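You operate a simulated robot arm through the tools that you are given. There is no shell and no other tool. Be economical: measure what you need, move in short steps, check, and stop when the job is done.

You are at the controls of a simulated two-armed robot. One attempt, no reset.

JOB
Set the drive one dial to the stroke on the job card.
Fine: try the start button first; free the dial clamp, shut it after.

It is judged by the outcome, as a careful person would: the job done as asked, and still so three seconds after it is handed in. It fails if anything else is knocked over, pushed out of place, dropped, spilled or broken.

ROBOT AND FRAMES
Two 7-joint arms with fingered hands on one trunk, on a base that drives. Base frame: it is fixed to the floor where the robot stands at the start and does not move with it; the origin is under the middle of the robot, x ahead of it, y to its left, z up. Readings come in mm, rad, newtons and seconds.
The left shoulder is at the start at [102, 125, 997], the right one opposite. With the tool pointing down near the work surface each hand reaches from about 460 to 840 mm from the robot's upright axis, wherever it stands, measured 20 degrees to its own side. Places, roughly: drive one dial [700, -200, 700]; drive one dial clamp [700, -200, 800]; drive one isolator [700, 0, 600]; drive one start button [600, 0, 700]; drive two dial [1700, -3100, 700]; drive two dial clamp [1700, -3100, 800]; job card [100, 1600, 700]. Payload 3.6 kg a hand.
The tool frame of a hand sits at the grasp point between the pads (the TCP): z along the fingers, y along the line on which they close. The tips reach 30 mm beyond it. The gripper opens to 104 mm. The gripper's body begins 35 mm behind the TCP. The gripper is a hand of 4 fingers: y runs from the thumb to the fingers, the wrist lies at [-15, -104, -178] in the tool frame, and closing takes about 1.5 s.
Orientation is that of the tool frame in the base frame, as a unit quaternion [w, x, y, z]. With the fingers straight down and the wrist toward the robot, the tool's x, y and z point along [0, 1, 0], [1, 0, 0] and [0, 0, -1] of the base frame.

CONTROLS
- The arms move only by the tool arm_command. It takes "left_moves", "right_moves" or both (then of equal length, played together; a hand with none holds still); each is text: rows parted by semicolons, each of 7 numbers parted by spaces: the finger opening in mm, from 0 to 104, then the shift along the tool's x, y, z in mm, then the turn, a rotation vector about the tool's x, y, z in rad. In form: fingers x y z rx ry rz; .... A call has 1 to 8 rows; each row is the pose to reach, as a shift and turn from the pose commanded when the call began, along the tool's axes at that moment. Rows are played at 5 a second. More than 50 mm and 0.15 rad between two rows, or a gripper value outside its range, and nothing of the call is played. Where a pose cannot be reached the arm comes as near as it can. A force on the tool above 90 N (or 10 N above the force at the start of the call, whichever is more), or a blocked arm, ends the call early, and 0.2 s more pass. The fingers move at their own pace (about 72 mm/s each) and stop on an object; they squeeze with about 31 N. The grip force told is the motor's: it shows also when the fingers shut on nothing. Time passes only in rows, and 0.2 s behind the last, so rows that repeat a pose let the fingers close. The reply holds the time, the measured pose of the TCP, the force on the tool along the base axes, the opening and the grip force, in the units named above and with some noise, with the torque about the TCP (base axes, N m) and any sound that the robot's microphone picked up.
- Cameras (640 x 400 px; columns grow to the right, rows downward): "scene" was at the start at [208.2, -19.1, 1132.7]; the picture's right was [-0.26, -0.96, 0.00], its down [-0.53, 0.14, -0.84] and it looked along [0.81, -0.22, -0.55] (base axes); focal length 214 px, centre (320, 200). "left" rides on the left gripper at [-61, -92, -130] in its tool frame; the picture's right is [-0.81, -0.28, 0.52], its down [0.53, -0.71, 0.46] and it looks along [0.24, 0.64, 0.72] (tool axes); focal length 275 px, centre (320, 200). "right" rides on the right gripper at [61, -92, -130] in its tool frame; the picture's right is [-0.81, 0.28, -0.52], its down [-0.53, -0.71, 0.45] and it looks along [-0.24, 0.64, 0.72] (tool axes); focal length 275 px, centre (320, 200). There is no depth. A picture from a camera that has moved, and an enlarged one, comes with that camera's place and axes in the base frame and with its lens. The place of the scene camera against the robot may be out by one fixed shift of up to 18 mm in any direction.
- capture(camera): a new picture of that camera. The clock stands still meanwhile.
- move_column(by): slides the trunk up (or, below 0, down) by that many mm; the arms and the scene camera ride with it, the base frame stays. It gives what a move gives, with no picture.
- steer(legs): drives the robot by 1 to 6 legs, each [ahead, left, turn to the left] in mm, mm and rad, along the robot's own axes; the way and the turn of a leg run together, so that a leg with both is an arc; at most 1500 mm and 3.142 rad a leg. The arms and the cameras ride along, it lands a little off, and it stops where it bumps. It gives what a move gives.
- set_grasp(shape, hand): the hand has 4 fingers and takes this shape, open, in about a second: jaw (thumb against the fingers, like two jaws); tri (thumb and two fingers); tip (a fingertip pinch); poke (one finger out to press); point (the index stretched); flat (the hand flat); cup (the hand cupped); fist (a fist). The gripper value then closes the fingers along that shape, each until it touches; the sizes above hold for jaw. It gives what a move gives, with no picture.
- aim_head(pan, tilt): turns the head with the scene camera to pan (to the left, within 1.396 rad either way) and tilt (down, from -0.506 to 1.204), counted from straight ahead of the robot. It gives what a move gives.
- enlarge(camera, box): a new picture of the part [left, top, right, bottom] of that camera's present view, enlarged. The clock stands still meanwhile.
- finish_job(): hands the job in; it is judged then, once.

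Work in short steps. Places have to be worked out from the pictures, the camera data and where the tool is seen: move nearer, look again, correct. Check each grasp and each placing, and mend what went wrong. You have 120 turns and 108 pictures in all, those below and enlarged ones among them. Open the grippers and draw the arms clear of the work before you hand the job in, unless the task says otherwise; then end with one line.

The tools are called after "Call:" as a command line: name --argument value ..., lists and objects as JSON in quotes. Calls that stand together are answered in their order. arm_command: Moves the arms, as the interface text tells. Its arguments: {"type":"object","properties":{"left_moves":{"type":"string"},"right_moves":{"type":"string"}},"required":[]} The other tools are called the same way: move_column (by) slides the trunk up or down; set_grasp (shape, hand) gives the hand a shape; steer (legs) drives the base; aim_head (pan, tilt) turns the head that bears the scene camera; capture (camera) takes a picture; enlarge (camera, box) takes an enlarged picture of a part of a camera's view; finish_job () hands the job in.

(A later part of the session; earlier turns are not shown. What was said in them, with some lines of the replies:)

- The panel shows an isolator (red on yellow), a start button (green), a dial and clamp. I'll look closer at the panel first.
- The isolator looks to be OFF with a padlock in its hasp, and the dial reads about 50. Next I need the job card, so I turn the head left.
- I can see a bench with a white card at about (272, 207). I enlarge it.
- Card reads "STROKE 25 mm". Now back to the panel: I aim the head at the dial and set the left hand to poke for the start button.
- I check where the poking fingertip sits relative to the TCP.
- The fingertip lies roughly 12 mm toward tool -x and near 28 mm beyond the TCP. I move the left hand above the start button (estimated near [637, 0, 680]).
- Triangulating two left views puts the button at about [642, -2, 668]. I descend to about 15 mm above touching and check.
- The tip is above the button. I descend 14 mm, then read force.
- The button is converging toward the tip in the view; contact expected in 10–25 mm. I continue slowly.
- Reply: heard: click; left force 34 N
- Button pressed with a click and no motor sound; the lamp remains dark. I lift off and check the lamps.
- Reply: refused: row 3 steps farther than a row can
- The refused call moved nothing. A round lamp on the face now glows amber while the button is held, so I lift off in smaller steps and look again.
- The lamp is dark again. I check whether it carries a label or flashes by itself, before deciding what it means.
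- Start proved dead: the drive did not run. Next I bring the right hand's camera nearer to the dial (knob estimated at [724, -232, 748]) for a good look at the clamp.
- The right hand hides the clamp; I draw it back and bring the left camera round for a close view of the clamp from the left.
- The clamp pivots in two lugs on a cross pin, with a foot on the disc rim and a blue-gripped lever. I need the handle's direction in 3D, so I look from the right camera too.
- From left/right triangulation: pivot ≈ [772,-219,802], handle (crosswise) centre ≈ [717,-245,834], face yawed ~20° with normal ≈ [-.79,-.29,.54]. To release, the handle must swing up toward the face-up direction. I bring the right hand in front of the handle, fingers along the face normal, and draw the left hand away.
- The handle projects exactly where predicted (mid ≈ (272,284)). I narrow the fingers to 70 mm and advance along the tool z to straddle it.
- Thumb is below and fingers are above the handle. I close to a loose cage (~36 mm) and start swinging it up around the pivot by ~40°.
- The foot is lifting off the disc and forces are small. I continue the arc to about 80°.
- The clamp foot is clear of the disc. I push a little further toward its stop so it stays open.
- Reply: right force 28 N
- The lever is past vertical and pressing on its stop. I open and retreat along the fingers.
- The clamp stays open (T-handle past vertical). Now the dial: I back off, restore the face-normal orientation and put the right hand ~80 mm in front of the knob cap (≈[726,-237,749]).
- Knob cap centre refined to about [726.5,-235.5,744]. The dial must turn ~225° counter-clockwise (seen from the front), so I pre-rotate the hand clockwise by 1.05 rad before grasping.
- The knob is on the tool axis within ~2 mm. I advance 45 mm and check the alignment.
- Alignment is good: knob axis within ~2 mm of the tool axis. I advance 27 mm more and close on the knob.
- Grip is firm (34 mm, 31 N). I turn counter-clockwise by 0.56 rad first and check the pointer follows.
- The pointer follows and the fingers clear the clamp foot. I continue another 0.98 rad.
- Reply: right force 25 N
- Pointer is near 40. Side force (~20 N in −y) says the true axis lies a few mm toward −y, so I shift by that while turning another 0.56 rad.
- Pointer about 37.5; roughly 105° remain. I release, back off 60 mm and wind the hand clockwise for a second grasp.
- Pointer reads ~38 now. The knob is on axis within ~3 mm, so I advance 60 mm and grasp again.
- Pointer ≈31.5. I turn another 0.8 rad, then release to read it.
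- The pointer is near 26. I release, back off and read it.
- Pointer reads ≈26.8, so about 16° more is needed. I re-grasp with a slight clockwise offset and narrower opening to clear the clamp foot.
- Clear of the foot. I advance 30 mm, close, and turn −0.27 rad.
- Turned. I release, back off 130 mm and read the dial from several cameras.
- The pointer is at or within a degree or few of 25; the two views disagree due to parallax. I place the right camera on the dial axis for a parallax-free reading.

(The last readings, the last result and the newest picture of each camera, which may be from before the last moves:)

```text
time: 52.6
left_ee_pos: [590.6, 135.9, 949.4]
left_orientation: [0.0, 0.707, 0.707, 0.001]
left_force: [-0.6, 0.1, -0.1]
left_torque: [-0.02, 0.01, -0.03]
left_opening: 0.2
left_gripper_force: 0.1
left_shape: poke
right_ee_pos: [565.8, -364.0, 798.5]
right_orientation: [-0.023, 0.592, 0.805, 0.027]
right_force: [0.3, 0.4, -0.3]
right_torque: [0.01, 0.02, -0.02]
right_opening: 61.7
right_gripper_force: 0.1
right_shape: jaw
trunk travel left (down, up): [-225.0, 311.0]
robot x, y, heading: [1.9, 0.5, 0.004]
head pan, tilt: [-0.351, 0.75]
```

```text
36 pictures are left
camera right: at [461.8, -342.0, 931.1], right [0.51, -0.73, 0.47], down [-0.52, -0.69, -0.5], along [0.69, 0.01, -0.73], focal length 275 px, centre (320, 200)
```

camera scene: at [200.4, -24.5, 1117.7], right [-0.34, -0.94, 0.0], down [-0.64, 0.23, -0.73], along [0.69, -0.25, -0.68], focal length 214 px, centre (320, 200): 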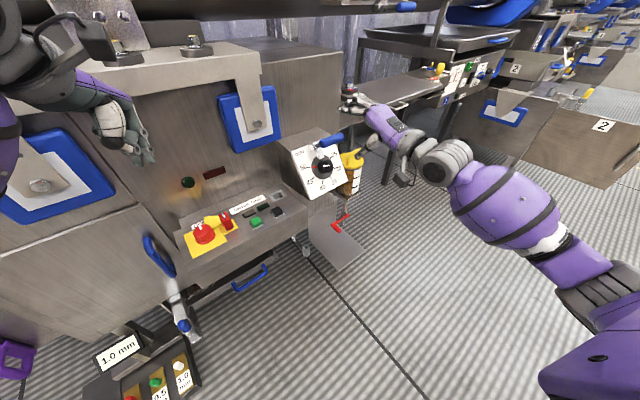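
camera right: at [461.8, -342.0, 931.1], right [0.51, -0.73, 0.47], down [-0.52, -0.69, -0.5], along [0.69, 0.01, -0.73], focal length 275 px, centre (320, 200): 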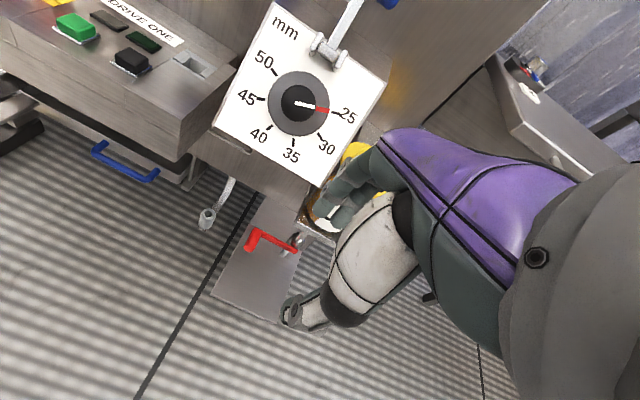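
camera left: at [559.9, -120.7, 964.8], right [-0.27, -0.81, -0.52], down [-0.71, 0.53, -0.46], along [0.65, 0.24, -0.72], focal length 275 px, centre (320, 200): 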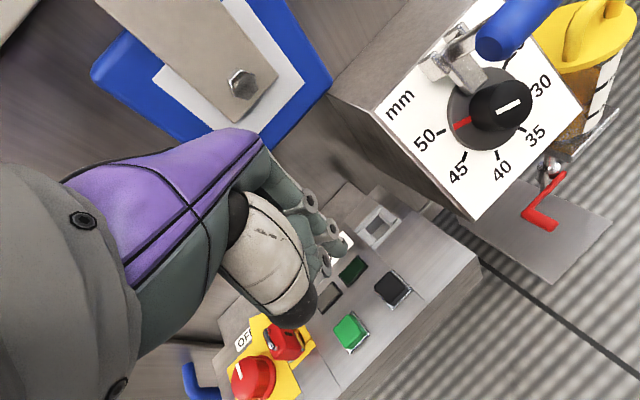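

The knob now sits concentric with the disc, so parallax is small. I enlarge.

Call:
enlarge --camera "right" --box '[240, 55, 370, 155]'

```text
4.00 times, centred on (305, 105) of right
camera zoom: at [461.8, -342.0, 931.1], right [0.51, -0.73, 0.47], down [-0.52, -0.69, -0.5], along [0.69, 0.01, -0.73], focal length 1101 px, centre (380, 580)
```

zoom: 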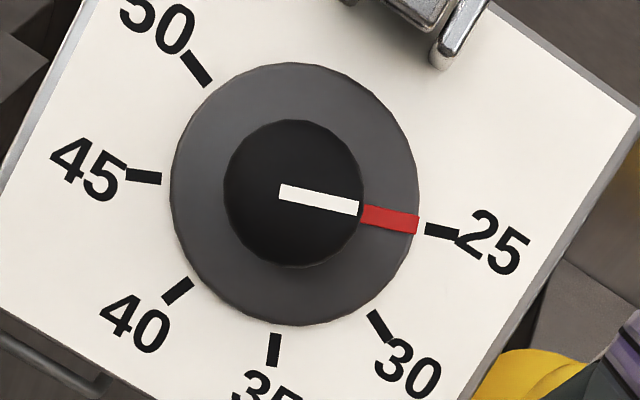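

Here the tick lines converge on the disc centre and the pointer lines up with the 25 tick within about 1°. The dial is set. Now I go back above the clamp handle to shut it.

Call:
arm_command --right_moves "70 2.9 0.7 -41 0 0 0; 70 5.8 1.4 -82 0 0 0; 70 8.7 2 -124 0 0 0; 70 11.5 2.7 -165.5 0 0 0; 70 23.5 44 -164 0 0 0; 70 35.5 86 -162 0 0 0; 70 47.5 127 -161 0 0 0; 70 59.5 169 -159 0 0 0"

Call:
arm_command --right_moves "70 12 41.5 1.5 -0.13 -0.03 -0.025; 70 24 83 3 -0.251 -0.062 -0.049; 70 24 83 3 -0.251 -0.062 -0.049"

Call:
capture --camera "right"

Call:
capture --camera "scene"

```text
time: 54.4
left_ee_pos: [591.9, 136.4, 947.4]
left_orientation: [0.0, 0.706, 0.708, 0.0]
left_force: [-0.6, 0.4, -0.1]
left_torque: [0.03, 0.01, -0.01]
left_opening: 0.1
left_gripper_force: 0.1
left_shape: poke
right_ee_pos: [711.4, -267.7, 964.5]
right_orientation: [-0.021, 0.592, 0.805, 0.027]
right_force: [0.0, 1.6, -0.1]
right_torque: [-0.03, -0.01, 0.02]
right_opening: 69.7
right_gripper_force: 0.1
right_shape: jaw
trunk travel left (down, up): [-225.0, 311.0]
robot x, y, heading: [-0.9, 4.5, -0.001]
head pan, tilt: [-0.351, 0.75]
```

```text
time: 55.2
left_ee_pos: [591.4, 135.7, 948.2]
left_orientation: [0.0, 0.707, 0.707, 0.0]
left_force: [0.4, 0.0, -0.3]
left_torque: [-0.01, -0.02, 0.0]
left_opening: 0.0
left_gripper_force: 0.0
left_shape: poke
right_ee_pos: [784.3, -220.4, 964.4]
right_orientation: [0.079, 0.57, 0.81, 0.111]
right_force: [-0.5, 0.2, -0.3]
right_torque: [-0.01, -0.01, 0.02]
right_opening: 69.4
right_gripper_force: 0.0
right_shape: jaw
trunk travel left (down, up): [-225.0, 311.0]
robot x, y, heading: [-5.6, -0.9, 0.0]
head pan, tilt: [-0.351, 0.75]
```

```text
34 pictures are left
camera right: at [647.4, -204.1, 1066.0], right [0.39, -0.72, 0.57], down [-0.35, -0.69, -0.63], along [0.85, 0.04, -0.52], focal length 275 px, centre (320, 200)
```

right: 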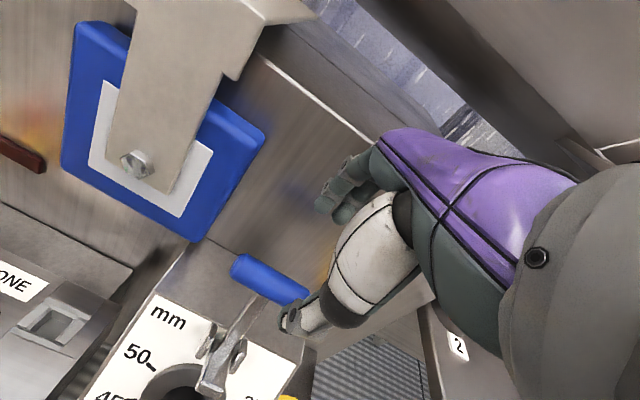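

```text
33 pictures are left
camera scene: at [200.0, -24.3, 1117.7], right [-0.34, -0.94, 0.0], down [-0.64, 0.23, -0.73], along [0.69, -0.25, -0.68], focal length 214 px, centre (320, 200)
```

scene: 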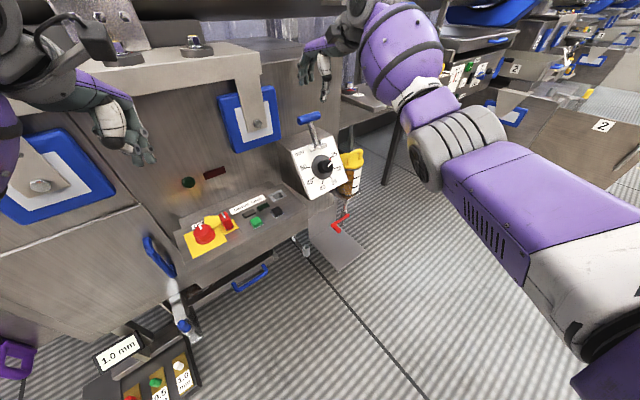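

The handle is centred between thumb and fingers. I advance along the fingers to straddle it.

Call:
arm_command --right_moves "70 0 1 30 0 0 0; 70 0 2 60 0 0 0; 70 0 3 85 0 0 0; 70 0 3 104 0 0 0; 40 0 3 104 0 0 0; 40 0 3 104 0 0 0; 40 0 3 104 0 0 0"

Call:
capture --camera "right"

Call:
enlarge --camera "scene" --box '[260, 90, 380, 200]'

```text
time: 56.8
left_ee_pos: [590.5, 136.1, 947.8]
left_orientation: [0.001, 0.707, 0.707, 0.001]
left_force: [-0.3, -0.1, -0.1]
left_torque: [-0.01, 0.0, 0.04]
left_opening: 0.0
left_gripper_force: 0.1
left_shape: poke
right_ee_pos: [812.1, -209.9, 865.2]
right_orientation: [0.078, 0.571, 0.81, 0.11]
right_force: [-2.1, -1.0, -0.8]
right_torque: [-0.04, 0.05, -0.03]
right_opening: 41.9
right_gripper_force: 0.0
right_shape: jaw
trunk travel left (down, up): [-225.0, 311.0]
robot x, y, heading: [0.6, 1.3, 0.003]
head pan, tilt: [-0.351, 0.75]
```

```text
32 pictures are left
camera right: at [675.7, -193.5, 966.0], right [0.39, -0.72, 0.57], down [-0.35, -0.69, -0.63], along [0.85, 0.04, -0.53], focal length 275 px, centre (320, 200)
```

right: 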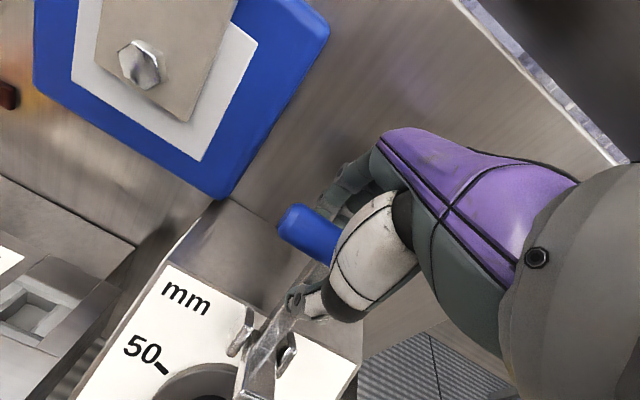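

```text
3.64 times, centred on (320, 145) of scene
camera zoom: at [199.9, -24.3, 1117.7], right [-0.34, -0.94, 0.0], down [-0.64, 0.23, -0.73], along [0.69, -0.25, -0.68], focal length 780 px, centre (320, 400)
```

zoom: 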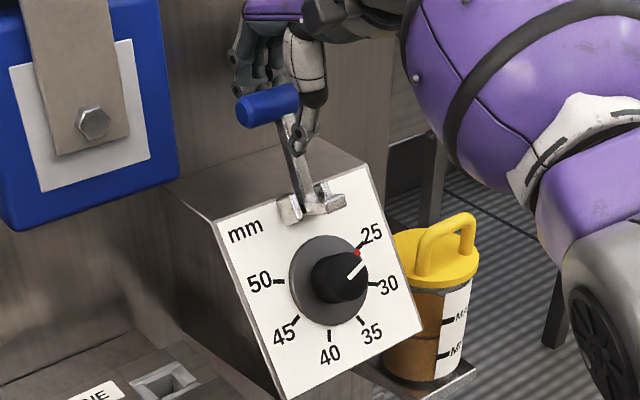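

Caged around the handle. I swing it back down around the pivot, first to about 40°.

Call:
arm_command --right_moves "38 0 -11.3 -13.8 -0.1 0 0; 38 0 -25.7 -24.1 -0.21 0 0; 38 0 -42.3 -30.3 -0.31 0 0; 38 0 -60 -32.1 -0.42 0 0; 38 0 -60 -32.1 -0.42 0 0"

Call:
capture --camera "right"

Call:
enlarge --camera "scene" --box '[260, 90, 380, 200]'

```text
time: 58.0
left_ee_pos: [590.6, 135.7, 948.5]
left_orientation: [-0.001, 0.707, 0.707, 0.0]
left_force: [-0.8, -0.2, 0.2]
left_torque: [0.03, -0.02, 0.02]
left_opening: 0.0
left_gripper_force: 0.1
left_shape: poke
right_ee_pos: [749.7, -232.2, 880.4]
right_orientation: [0.196, 0.541, 0.769, 0.278]
right_force: [2.8, 1.9, 2.2]
right_torque: [0.04, -0.09, 0.05]
right_opening: 39.9
right_gripper_force: 0.0
right_shape: jaw
trunk travel left (down, up): [-225.0, 311.0]
robot x, y, heading: [2.4, 0.5, -0.002]
head pan, tilt: [-0.351, 0.75]
```

```text
30 pictures are left
camera right: at [584.7, -225.6, 922.3], right [0.16, -0.8, 0.57], down [-0.06, -0.59, -0.81], along [0.98, 0.09, -0.15], focal length 275 px, centre (320, 200)
```

right: 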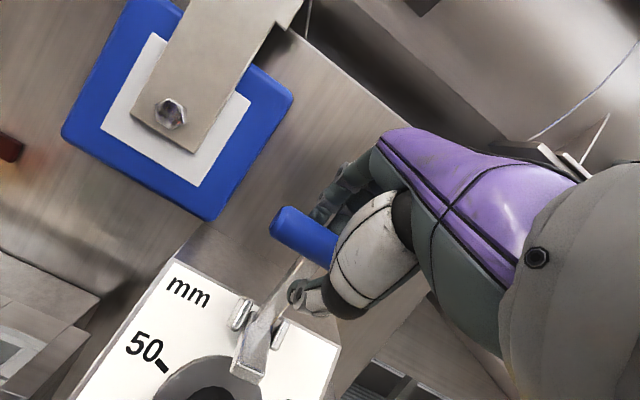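

```text
3.64 times, centred on (320, 145) of scene
camera zoom: at [200.2, -23.9, 1117.7], right [-0.34, -0.94, 0.0], down [-0.64, 0.23, -0.73], along [0.69, -0.25, -0.68], focal length 780 px, centre (320, 400)
```

zoom: 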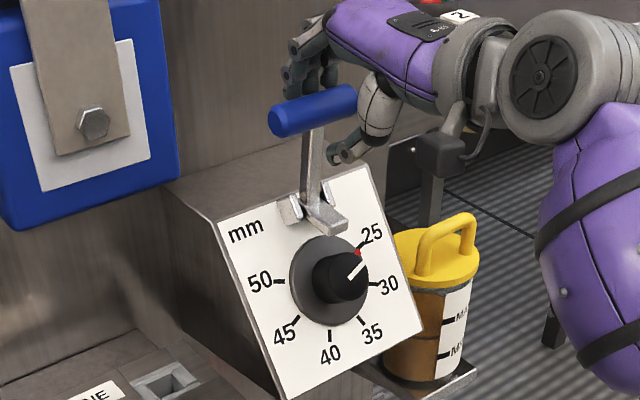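

It's tracking. I continue down toward the clamped position.

Call:
arm_command --right_moves "36 0 -17.1 -1.6 -0.1 0 0; 36 0 -34.9 2 -0.2 0 0; 36 0 -47 6 -0.28 0 0; 36 0 -47 6 -0.28 0 0"

Call:
capture --camera "right"

Call:
enlarge --camera "scene" --box '[260, 90, 380, 200]'

```text
time: 59.0
left_ee_pos: [591.4, 136.2, 947.2]
left_orientation: [0.0, 0.707, 0.707, 0.0]
left_force: [-0.8, -0.5, 0.4]
left_torque: [-0.02, 0.01, 0.0]
left_opening: 0.0
left_gripper_force: 0.1
left_shape: poke
right_ee_pos: [718.6, -242.3, 844.3]
right_orientation: [0.268, 0.51, 0.723, 0.38]
right_force: [3.2, 2.7, 0.7]
right_torque: [0.01, 0.0, 0.08]
right_opening: 37.0
right_gripper_force: 0.0
right_shape: jaw
trunk travel left (down, up): [-225.0, 311.0]
robot x, y, heading: [-1.0, 2.2, 0.003]
head pan, tilt: [-0.351, 0.75]
```

```text
28 pictures are left
camera right: at [548.5, -238.4, 842.3], right [0.02, -0.85, 0.52], down [0.15, -0.51, -0.85], along [0.99, 0.09, 0.12], focal length 275 px, centre (320, 200)
```

right: 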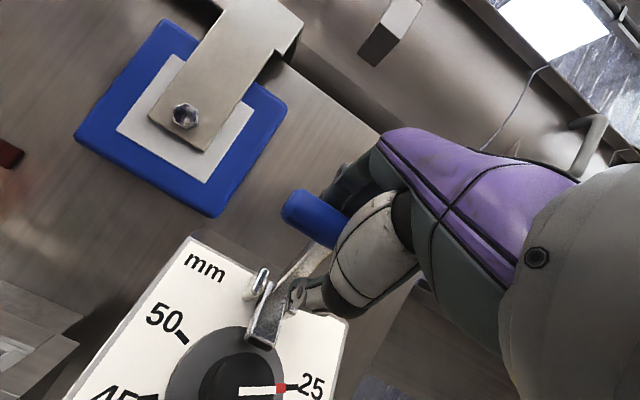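

```text
3.64 times, centred on (320, 145) of scene
camera zoom: at [200.4, -24.0, 1117.6], right [-0.34, -0.94, 0.0], down [-0.64, 0.23, -0.73], along [0.69, -0.25, -0.68], focal length 780 px, centre (320, 400)
```

zoom: 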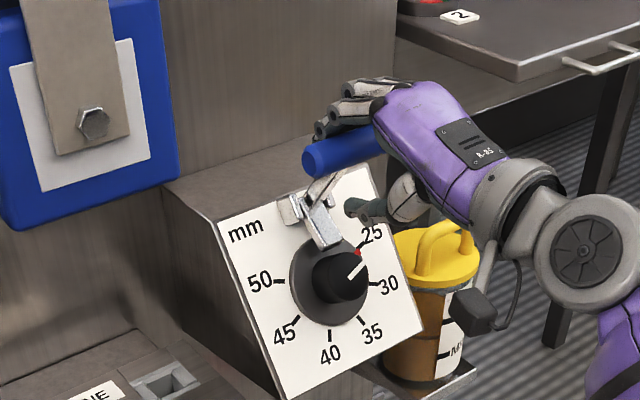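

About 20–25 mm of handle travel remains. I continue pressing down in small steps, watching force.

Call:
arm_command --right_moves "36 0 -8 1 -0.03 0 0; 36 0 -16 0 -0.05 0 0; 36 0 -24 -1 -0.08 0 0; 36 0 -24 -1 -0.08 0 0"

Call:
capture --camera "right"

Call:
enlarge --camera "scene" --box '[260, 90, 380, 200]'

```text
time: 60.0
left_ee_pos: [591.0, 136.6, 948.0]
left_orientation: [0.0, 0.707, 0.707, 0.0]
left_force: [-0.8, -0.2, 0.4]
left_torque: [0.01, 0.02, 0.02]
left_opening: 0.0
left_gripper_force: 0.0
left_shape: poke
right_ee_pos: [705.5, -247.0, 827.1]
right_orientation: [0.289, 0.498, 0.707, 0.411]
right_force: [1.9, 1.2, 4.9]
right_torque: [0.01, -0.1, 0.02]
right_opening: 37.1
right_gripper_force: 0.2
right_shape: jaw
trunk travel left (down, up): [-225.0, 311.0]
robot x, y, heading: [-1.7, -1.5, 0.002]
head pan, tilt: [-0.351, 0.75]
```

```text
26 pictures are left
camera right: at [535.5, -242.5, 812.1], right [-0.02, -0.87, 0.5], down [0.22, -0.49, -0.84], along [0.98, 0.09, 0.2], focal length 275 px, centre (320, 200)
```

right: 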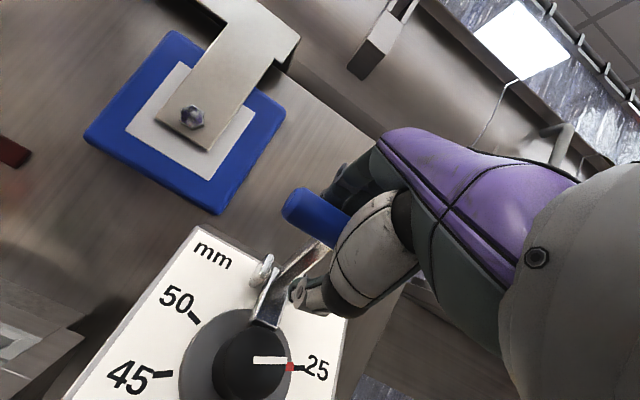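

```text
3.64 times, centred on (320, 145) of scene
camera zoom: at [199.9, -24.0, 1117.8], right [-0.34, -0.94, 0.0], down [-0.64, 0.23, -0.73], along [0.69, -0.25, -0.68], focal length 780 px, centre (320, 400)
```

zoom: 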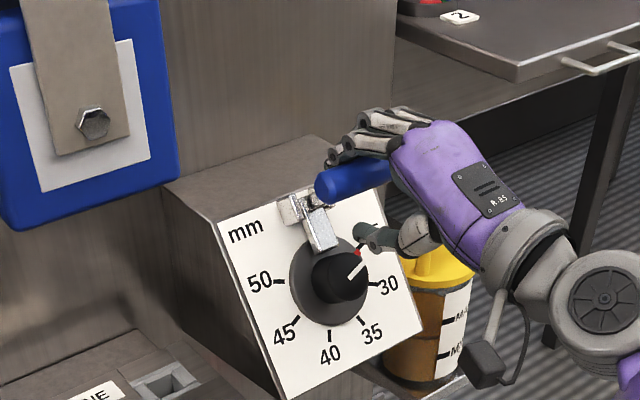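

Foot is nearly down. I press about 12 mm further and watch for the seat.

Call:
arm_command --right_moves "36 0 -6 0 0 0 0; 36 0 -12 0 0 0 0; 36 0 -12 0 0 0 0"

Call:
enlarge --camera "scene" --box '[260, 90, 380, 200]'

```text
time: 60.8
left_ee_pos: [591.3, 136.9, 948.5]
left_orientation: [0.001, 0.708, 0.706, 0.0]
left_force: [0.0, -0.1, 0.6]
left_torque: [0.04, 0.0, 0.01]
left_opening: 0.1
left_gripper_force: 0.0
left_shape: poke
right_ee_pos: [699.1, -249.3, 817.6]
right_orientation: [0.291, 0.497, 0.707, 0.411]
right_force: [8.5, 2.0, 12.8]
right_torque: [-0.02, -0.19, 0.04]
right_opening: 41.1
right_gripper_force: 0.0
right_shape: jaw
trunk travel left (down, up): [-225.0, 311.0]
robot x, y, heading: [-0.6, -0.4, 0.002]
head pan, tilt: [-0.351, 0.75]
```

```text
3.64 times, centred on (320, 145) of scene
camera zoom: at [199.9, -23.6, 1117.9], right [-0.34, -0.94, 0.0], down [-0.64, 0.23, -0.73], along [0.69, -0.25, -0.68], focal length 780 px, centre (320, 400)
```

zoom: 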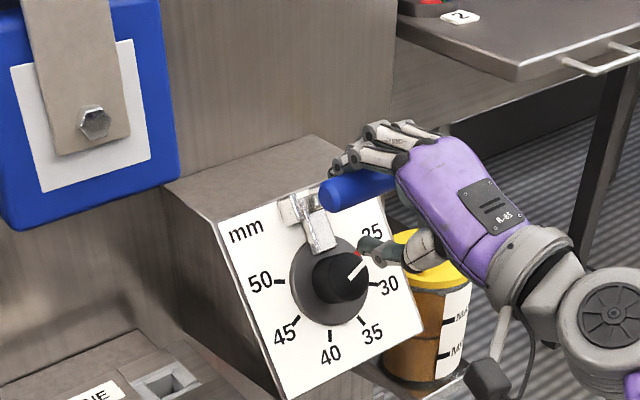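

Resistance is building (~15 N) and the handle is almost at its original place. One more firm press of 8 mm.

Call:
arm_command --right_moves "42 0 -4 0 0 0 0; 42 0 -8 0 0 0 0; 42 0 -8 0 0 0 0"

Call:
enlarge --camera "scene" --box '[260, 90, 380, 200]'

Call:
capture --camera "right"

```text
time: 61.6
left_ee_pos: [589.6, 138.0, 948.1]
left_orientation: [0.001, 0.707, 0.707, -0.001]
left_force: [-0.1, 0.2, 0.4]
left_torque: [0.0, -0.02, -0.02]
left_opening: 0.0
left_gripper_force: 0.0
left_shape: poke
right_ee_pos: [696.8, -250.5, 812.2]
right_orientation: [0.291, 0.497, 0.707, 0.41]
right_force: [15.7, 4.5, 21.9]
right_torque: [-0.06, -0.24, 0.11]
right_opening: 51.3
right_gripper_force: 0.1
right_shape: jaw
trunk travel left (down, up): [-225.0, 311.0]
robot x, y, heading: [4.4, 4.8, 0.0]
head pan, tilt: [-0.351, 0.75]
```

```text
3.64 times, centred on (320, 145) of scene
camera zoom: at [199.7, -23.0, 1117.9], right [-0.34, -0.94, 0.0], down [-0.64, 0.23, -0.73], along [0.69, -0.25, -0.68], focal length 780 px, centre (320, 400)
```

zoom: 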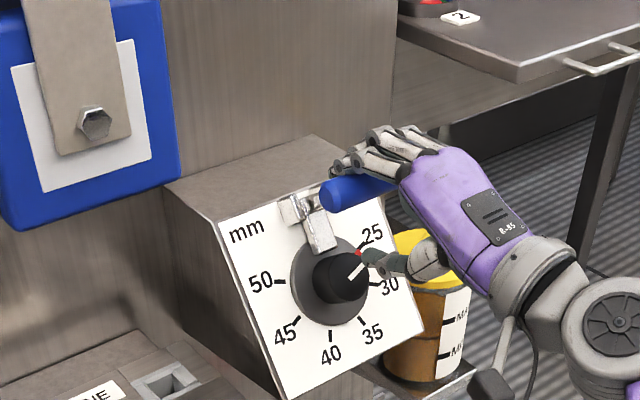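

```text
22 pictures are left
camera right: at [526.4, -245.6, 796.1], right [-0.02, -0.87, 0.5], down [0.22, -0.49, -0.84], along [0.97, 0.09, 0.2], focal length 275 px, centre (320, 200)
```

right: 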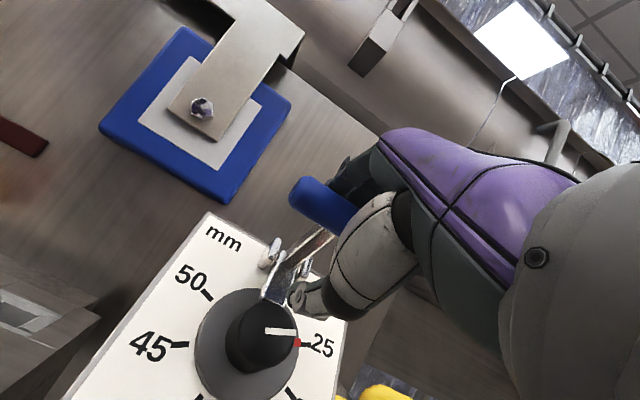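

The handle no longer moves: it is seated. I open, retreat along the fingers and check clamp and dial.

Call:
arm_command --right_moves "60 0 6 0 0 0 0; 70 0 10 0 0 0 0; 70 0 10 -5 0 0 0; 70 0 10 -35 0 0 0; 70 0 10 -70 0 0 0; 70 0 10 -105 0 0 0; 70 0 10 -140 0 0 0; 70 0 10 -140 0 0 0"

Call:
enlarge --camera "scene" --box '[260, 90, 420, 210]'

Call:
enlarge --camera "right" --box '[170, 180, 350, 350]'

```text
time: 63.4
left_ee_pos: [590.3, 136.4, 947.0]
left_orientation: [0.0, 0.707, 0.707, -0.001]
left_force: [0.8, -0.4, -0.5]
left_torque: [0.0, 0.0, -0.01]
left_opening: 0.0
left_gripper_force: 0.1
left_shape: poke
right_ee_pos: [586.1, -290.9, 885.9]
right_orientation: [0.289, 0.498, 0.707, 0.41]
right_force: [-0.5, 0.2, 0.0]
right_torque: [0.0, -0.01, -0.01]
right_opening: 70.0
right_gripper_force: 0.1
right_shape: jaw
trunk travel left (down, up): [-225.0, 311.0]
robot x, y, heading: [-1.7, 2.2, 0.0]
head pan, tilt: [-0.351, 0.75]
```

```text
3.33 times, centred on (340, 150) of scene
camera zoom: at [200.3, -24.1, 1117.7], right [-0.34, -0.94, 0.0], down [-0.64, 0.23, -0.73], along [0.69, -0.25, -0.68], focal length 715 px, centre (253, 367)
```

zoom: 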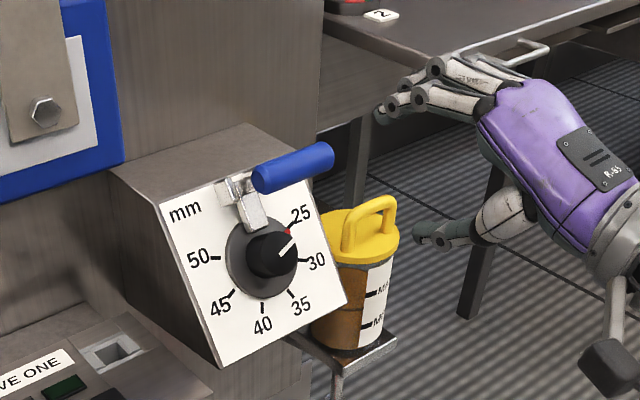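

```text
2.35 times, centred on (260, 265) of right
camera zoom: at [416.0, -286.4, 872.6], right [-0.02, -0.87, 0.5], down [0.22, -0.49, -0.84], along [0.98, 0.09, 0.2], focal length 648 px, centre (461, 47)
```

zoom: 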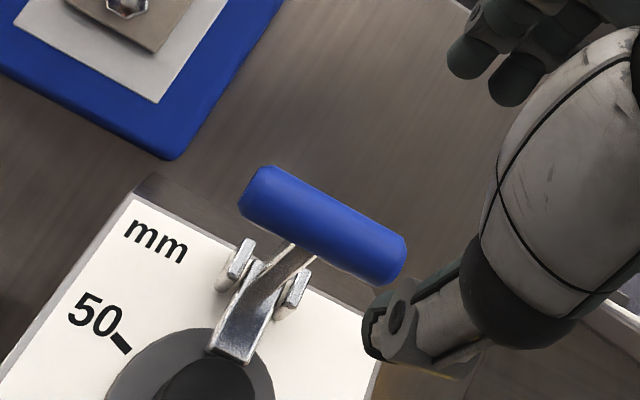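

Clamp is shut exactly as before. I recheck the dial from the on-axis viewpoint to make sure clamping did not shift it.

Call:
arm_command --right_moves "70 -8 -12 0.7 0.13 0 0; 70 -16 -24 1.4 0.26 0 0; 70 -23 -36 2 0.39 0 0; 70 -31 -48 2.7 0.52 0 0; 70 -39 -61 3.4 0.65 0 0; 70 -47 -73 4 0.78 0 0; 70 -54 -85 4.7 0.91 0 0; 70 -62 -97 5.4 1.04 0 0"

Call:
enlarge --camera "right" --box '[220, 35, 370, 155]'

```text
time: 65.2
left_ee_pos: [591.0, 135.6, 947.3]
left_orientation: [0.0, 0.707, 0.707, 0.001]
left_force: [-0.1, 0.1, -0.2]
left_torque: [0.02, 0.02, -0.02]
left_opening: 0.0
left_gripper_force: 0.0
left_shape: poke
right_ee_pos: [566.5, -364.9, 800.4]
right_orientation: [0.003, 0.576, 0.818, 0.003]
right_force: [-0.3, 0.7, 1.0]
right_torque: [-0.01, -0.01, 0.03]
right_opening: 69.7
right_gripper_force: 0.1
right_shape: jaw
trunk travel left (down, up): [-225.0, 311.0]
robot x, y, heading: [1.0, -2.4, 0.002]
head pan, tilt: [-0.351, 0.75]
```

```text
3.33 times, centred on (295, 95) of right
camera zoom: at [458.0, -336.7, 929.7], right [0.53, -0.67, 0.52], down [-0.49, -0.74, -0.46], along [0.69, -0.01, -0.72], focal length 918 px, centre (403, 550)
```

zoom: 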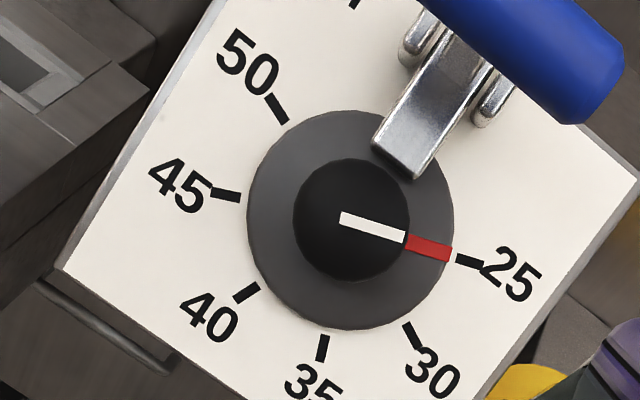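

The pointer is dead on 25 with the clamp shut. I draw the right arm back and up and open the left hand.

Call:
arm_command --right_moves "104 0 -15 -35 0 0 0; 104 0 -35 -70 0 0 0; 104 0 -60 -105 0 0 0; 104 0 -90 -140 0 0 0; 104 0 -115 -170 0 0 0; 104 0 -115 -170 0 0 0"

Call:
set_grasp --hand "left" --shape "jaw"

Call:
capture --camera "scene"

```text
time: 66.6
left_ee_pos: [591.0, 135.9, 946.9]
left_orientation: [0.001, 0.707, 0.707, 0.0]
left_force: [-0.6, 1.0, 0.7]
left_torque: [0.01, 0.01, 0.02]
left_opening: 0.2
left_gripper_force: 0.1
left_shape: poke
right_ee_pos: [456.3, -402.4, 970.3]
right_orientation: [0.002, 0.576, 0.817, 0.005]
right_force: [0.8, 0.6, -0.6]
right_torque: [0.0, 0.05, 0.0]
right_opening: 104.1
right_gripper_force: 0.1
right_shape: jaw
trunk travel left (down, up): [-225.0, 311.0]
robot x, y, heading: [-0.9, -0.3, 0.003]
head pan, tilt: [-0.351, 0.75]
```

```text
time: 67.5
left_ee_pos: [590.8, 135.4, 949.6]
left_orientation: [0.0, 0.707, 0.707, 0.001]
left_force: [-0.3, -0.6, -0.3]
left_torque: [0.02, -0.01, 0.0]
left_opening: 104.0
left_gripper_force: 0.1
left_shape: jaw
right_ee_pos: [456.6, -402.4, 971.0]
right_orientation: [0.003, 0.577, 0.817, 0.005]
right_force: [-0.2, -0.7, -0.3]
right_torque: [0.01, 0.01, -0.01]
right_opening: 103.8
right_gripper_force: 0.2
right_shape: jaw
trunk travel left (down, up): [-225.0, 311.0]
robot x, y, heading: [1.6, 0.7, -0.006]
head pan, tilt: [-0.351, 0.75]
```

```text
18 pictures are left
camera scene: at [200.1, -24.2, 1117.7], right [-0.34, -0.94, 0.0], down [-0.64, 0.23, -0.73], along [0.69, -0.25, -0.68], focal length 214 px, centre (320, 200)
```

scene: 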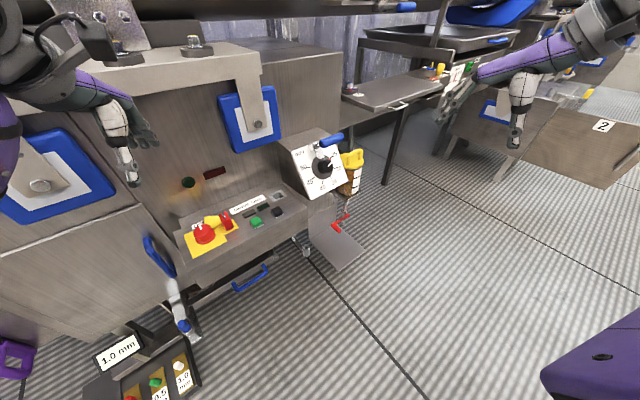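

Everything is in place, both hands are open and clear, and nothing was disturbed. I hand the job in.

Call:
finish_job

```text
The job is handed in.
```

The drive one dial is set to 25 mm, the stroke on the job card. I tried the start button first and the drive did not run, though a lamp on the machine face glowed amber while the button was held; the clamp was freed for the turn and is shut again.
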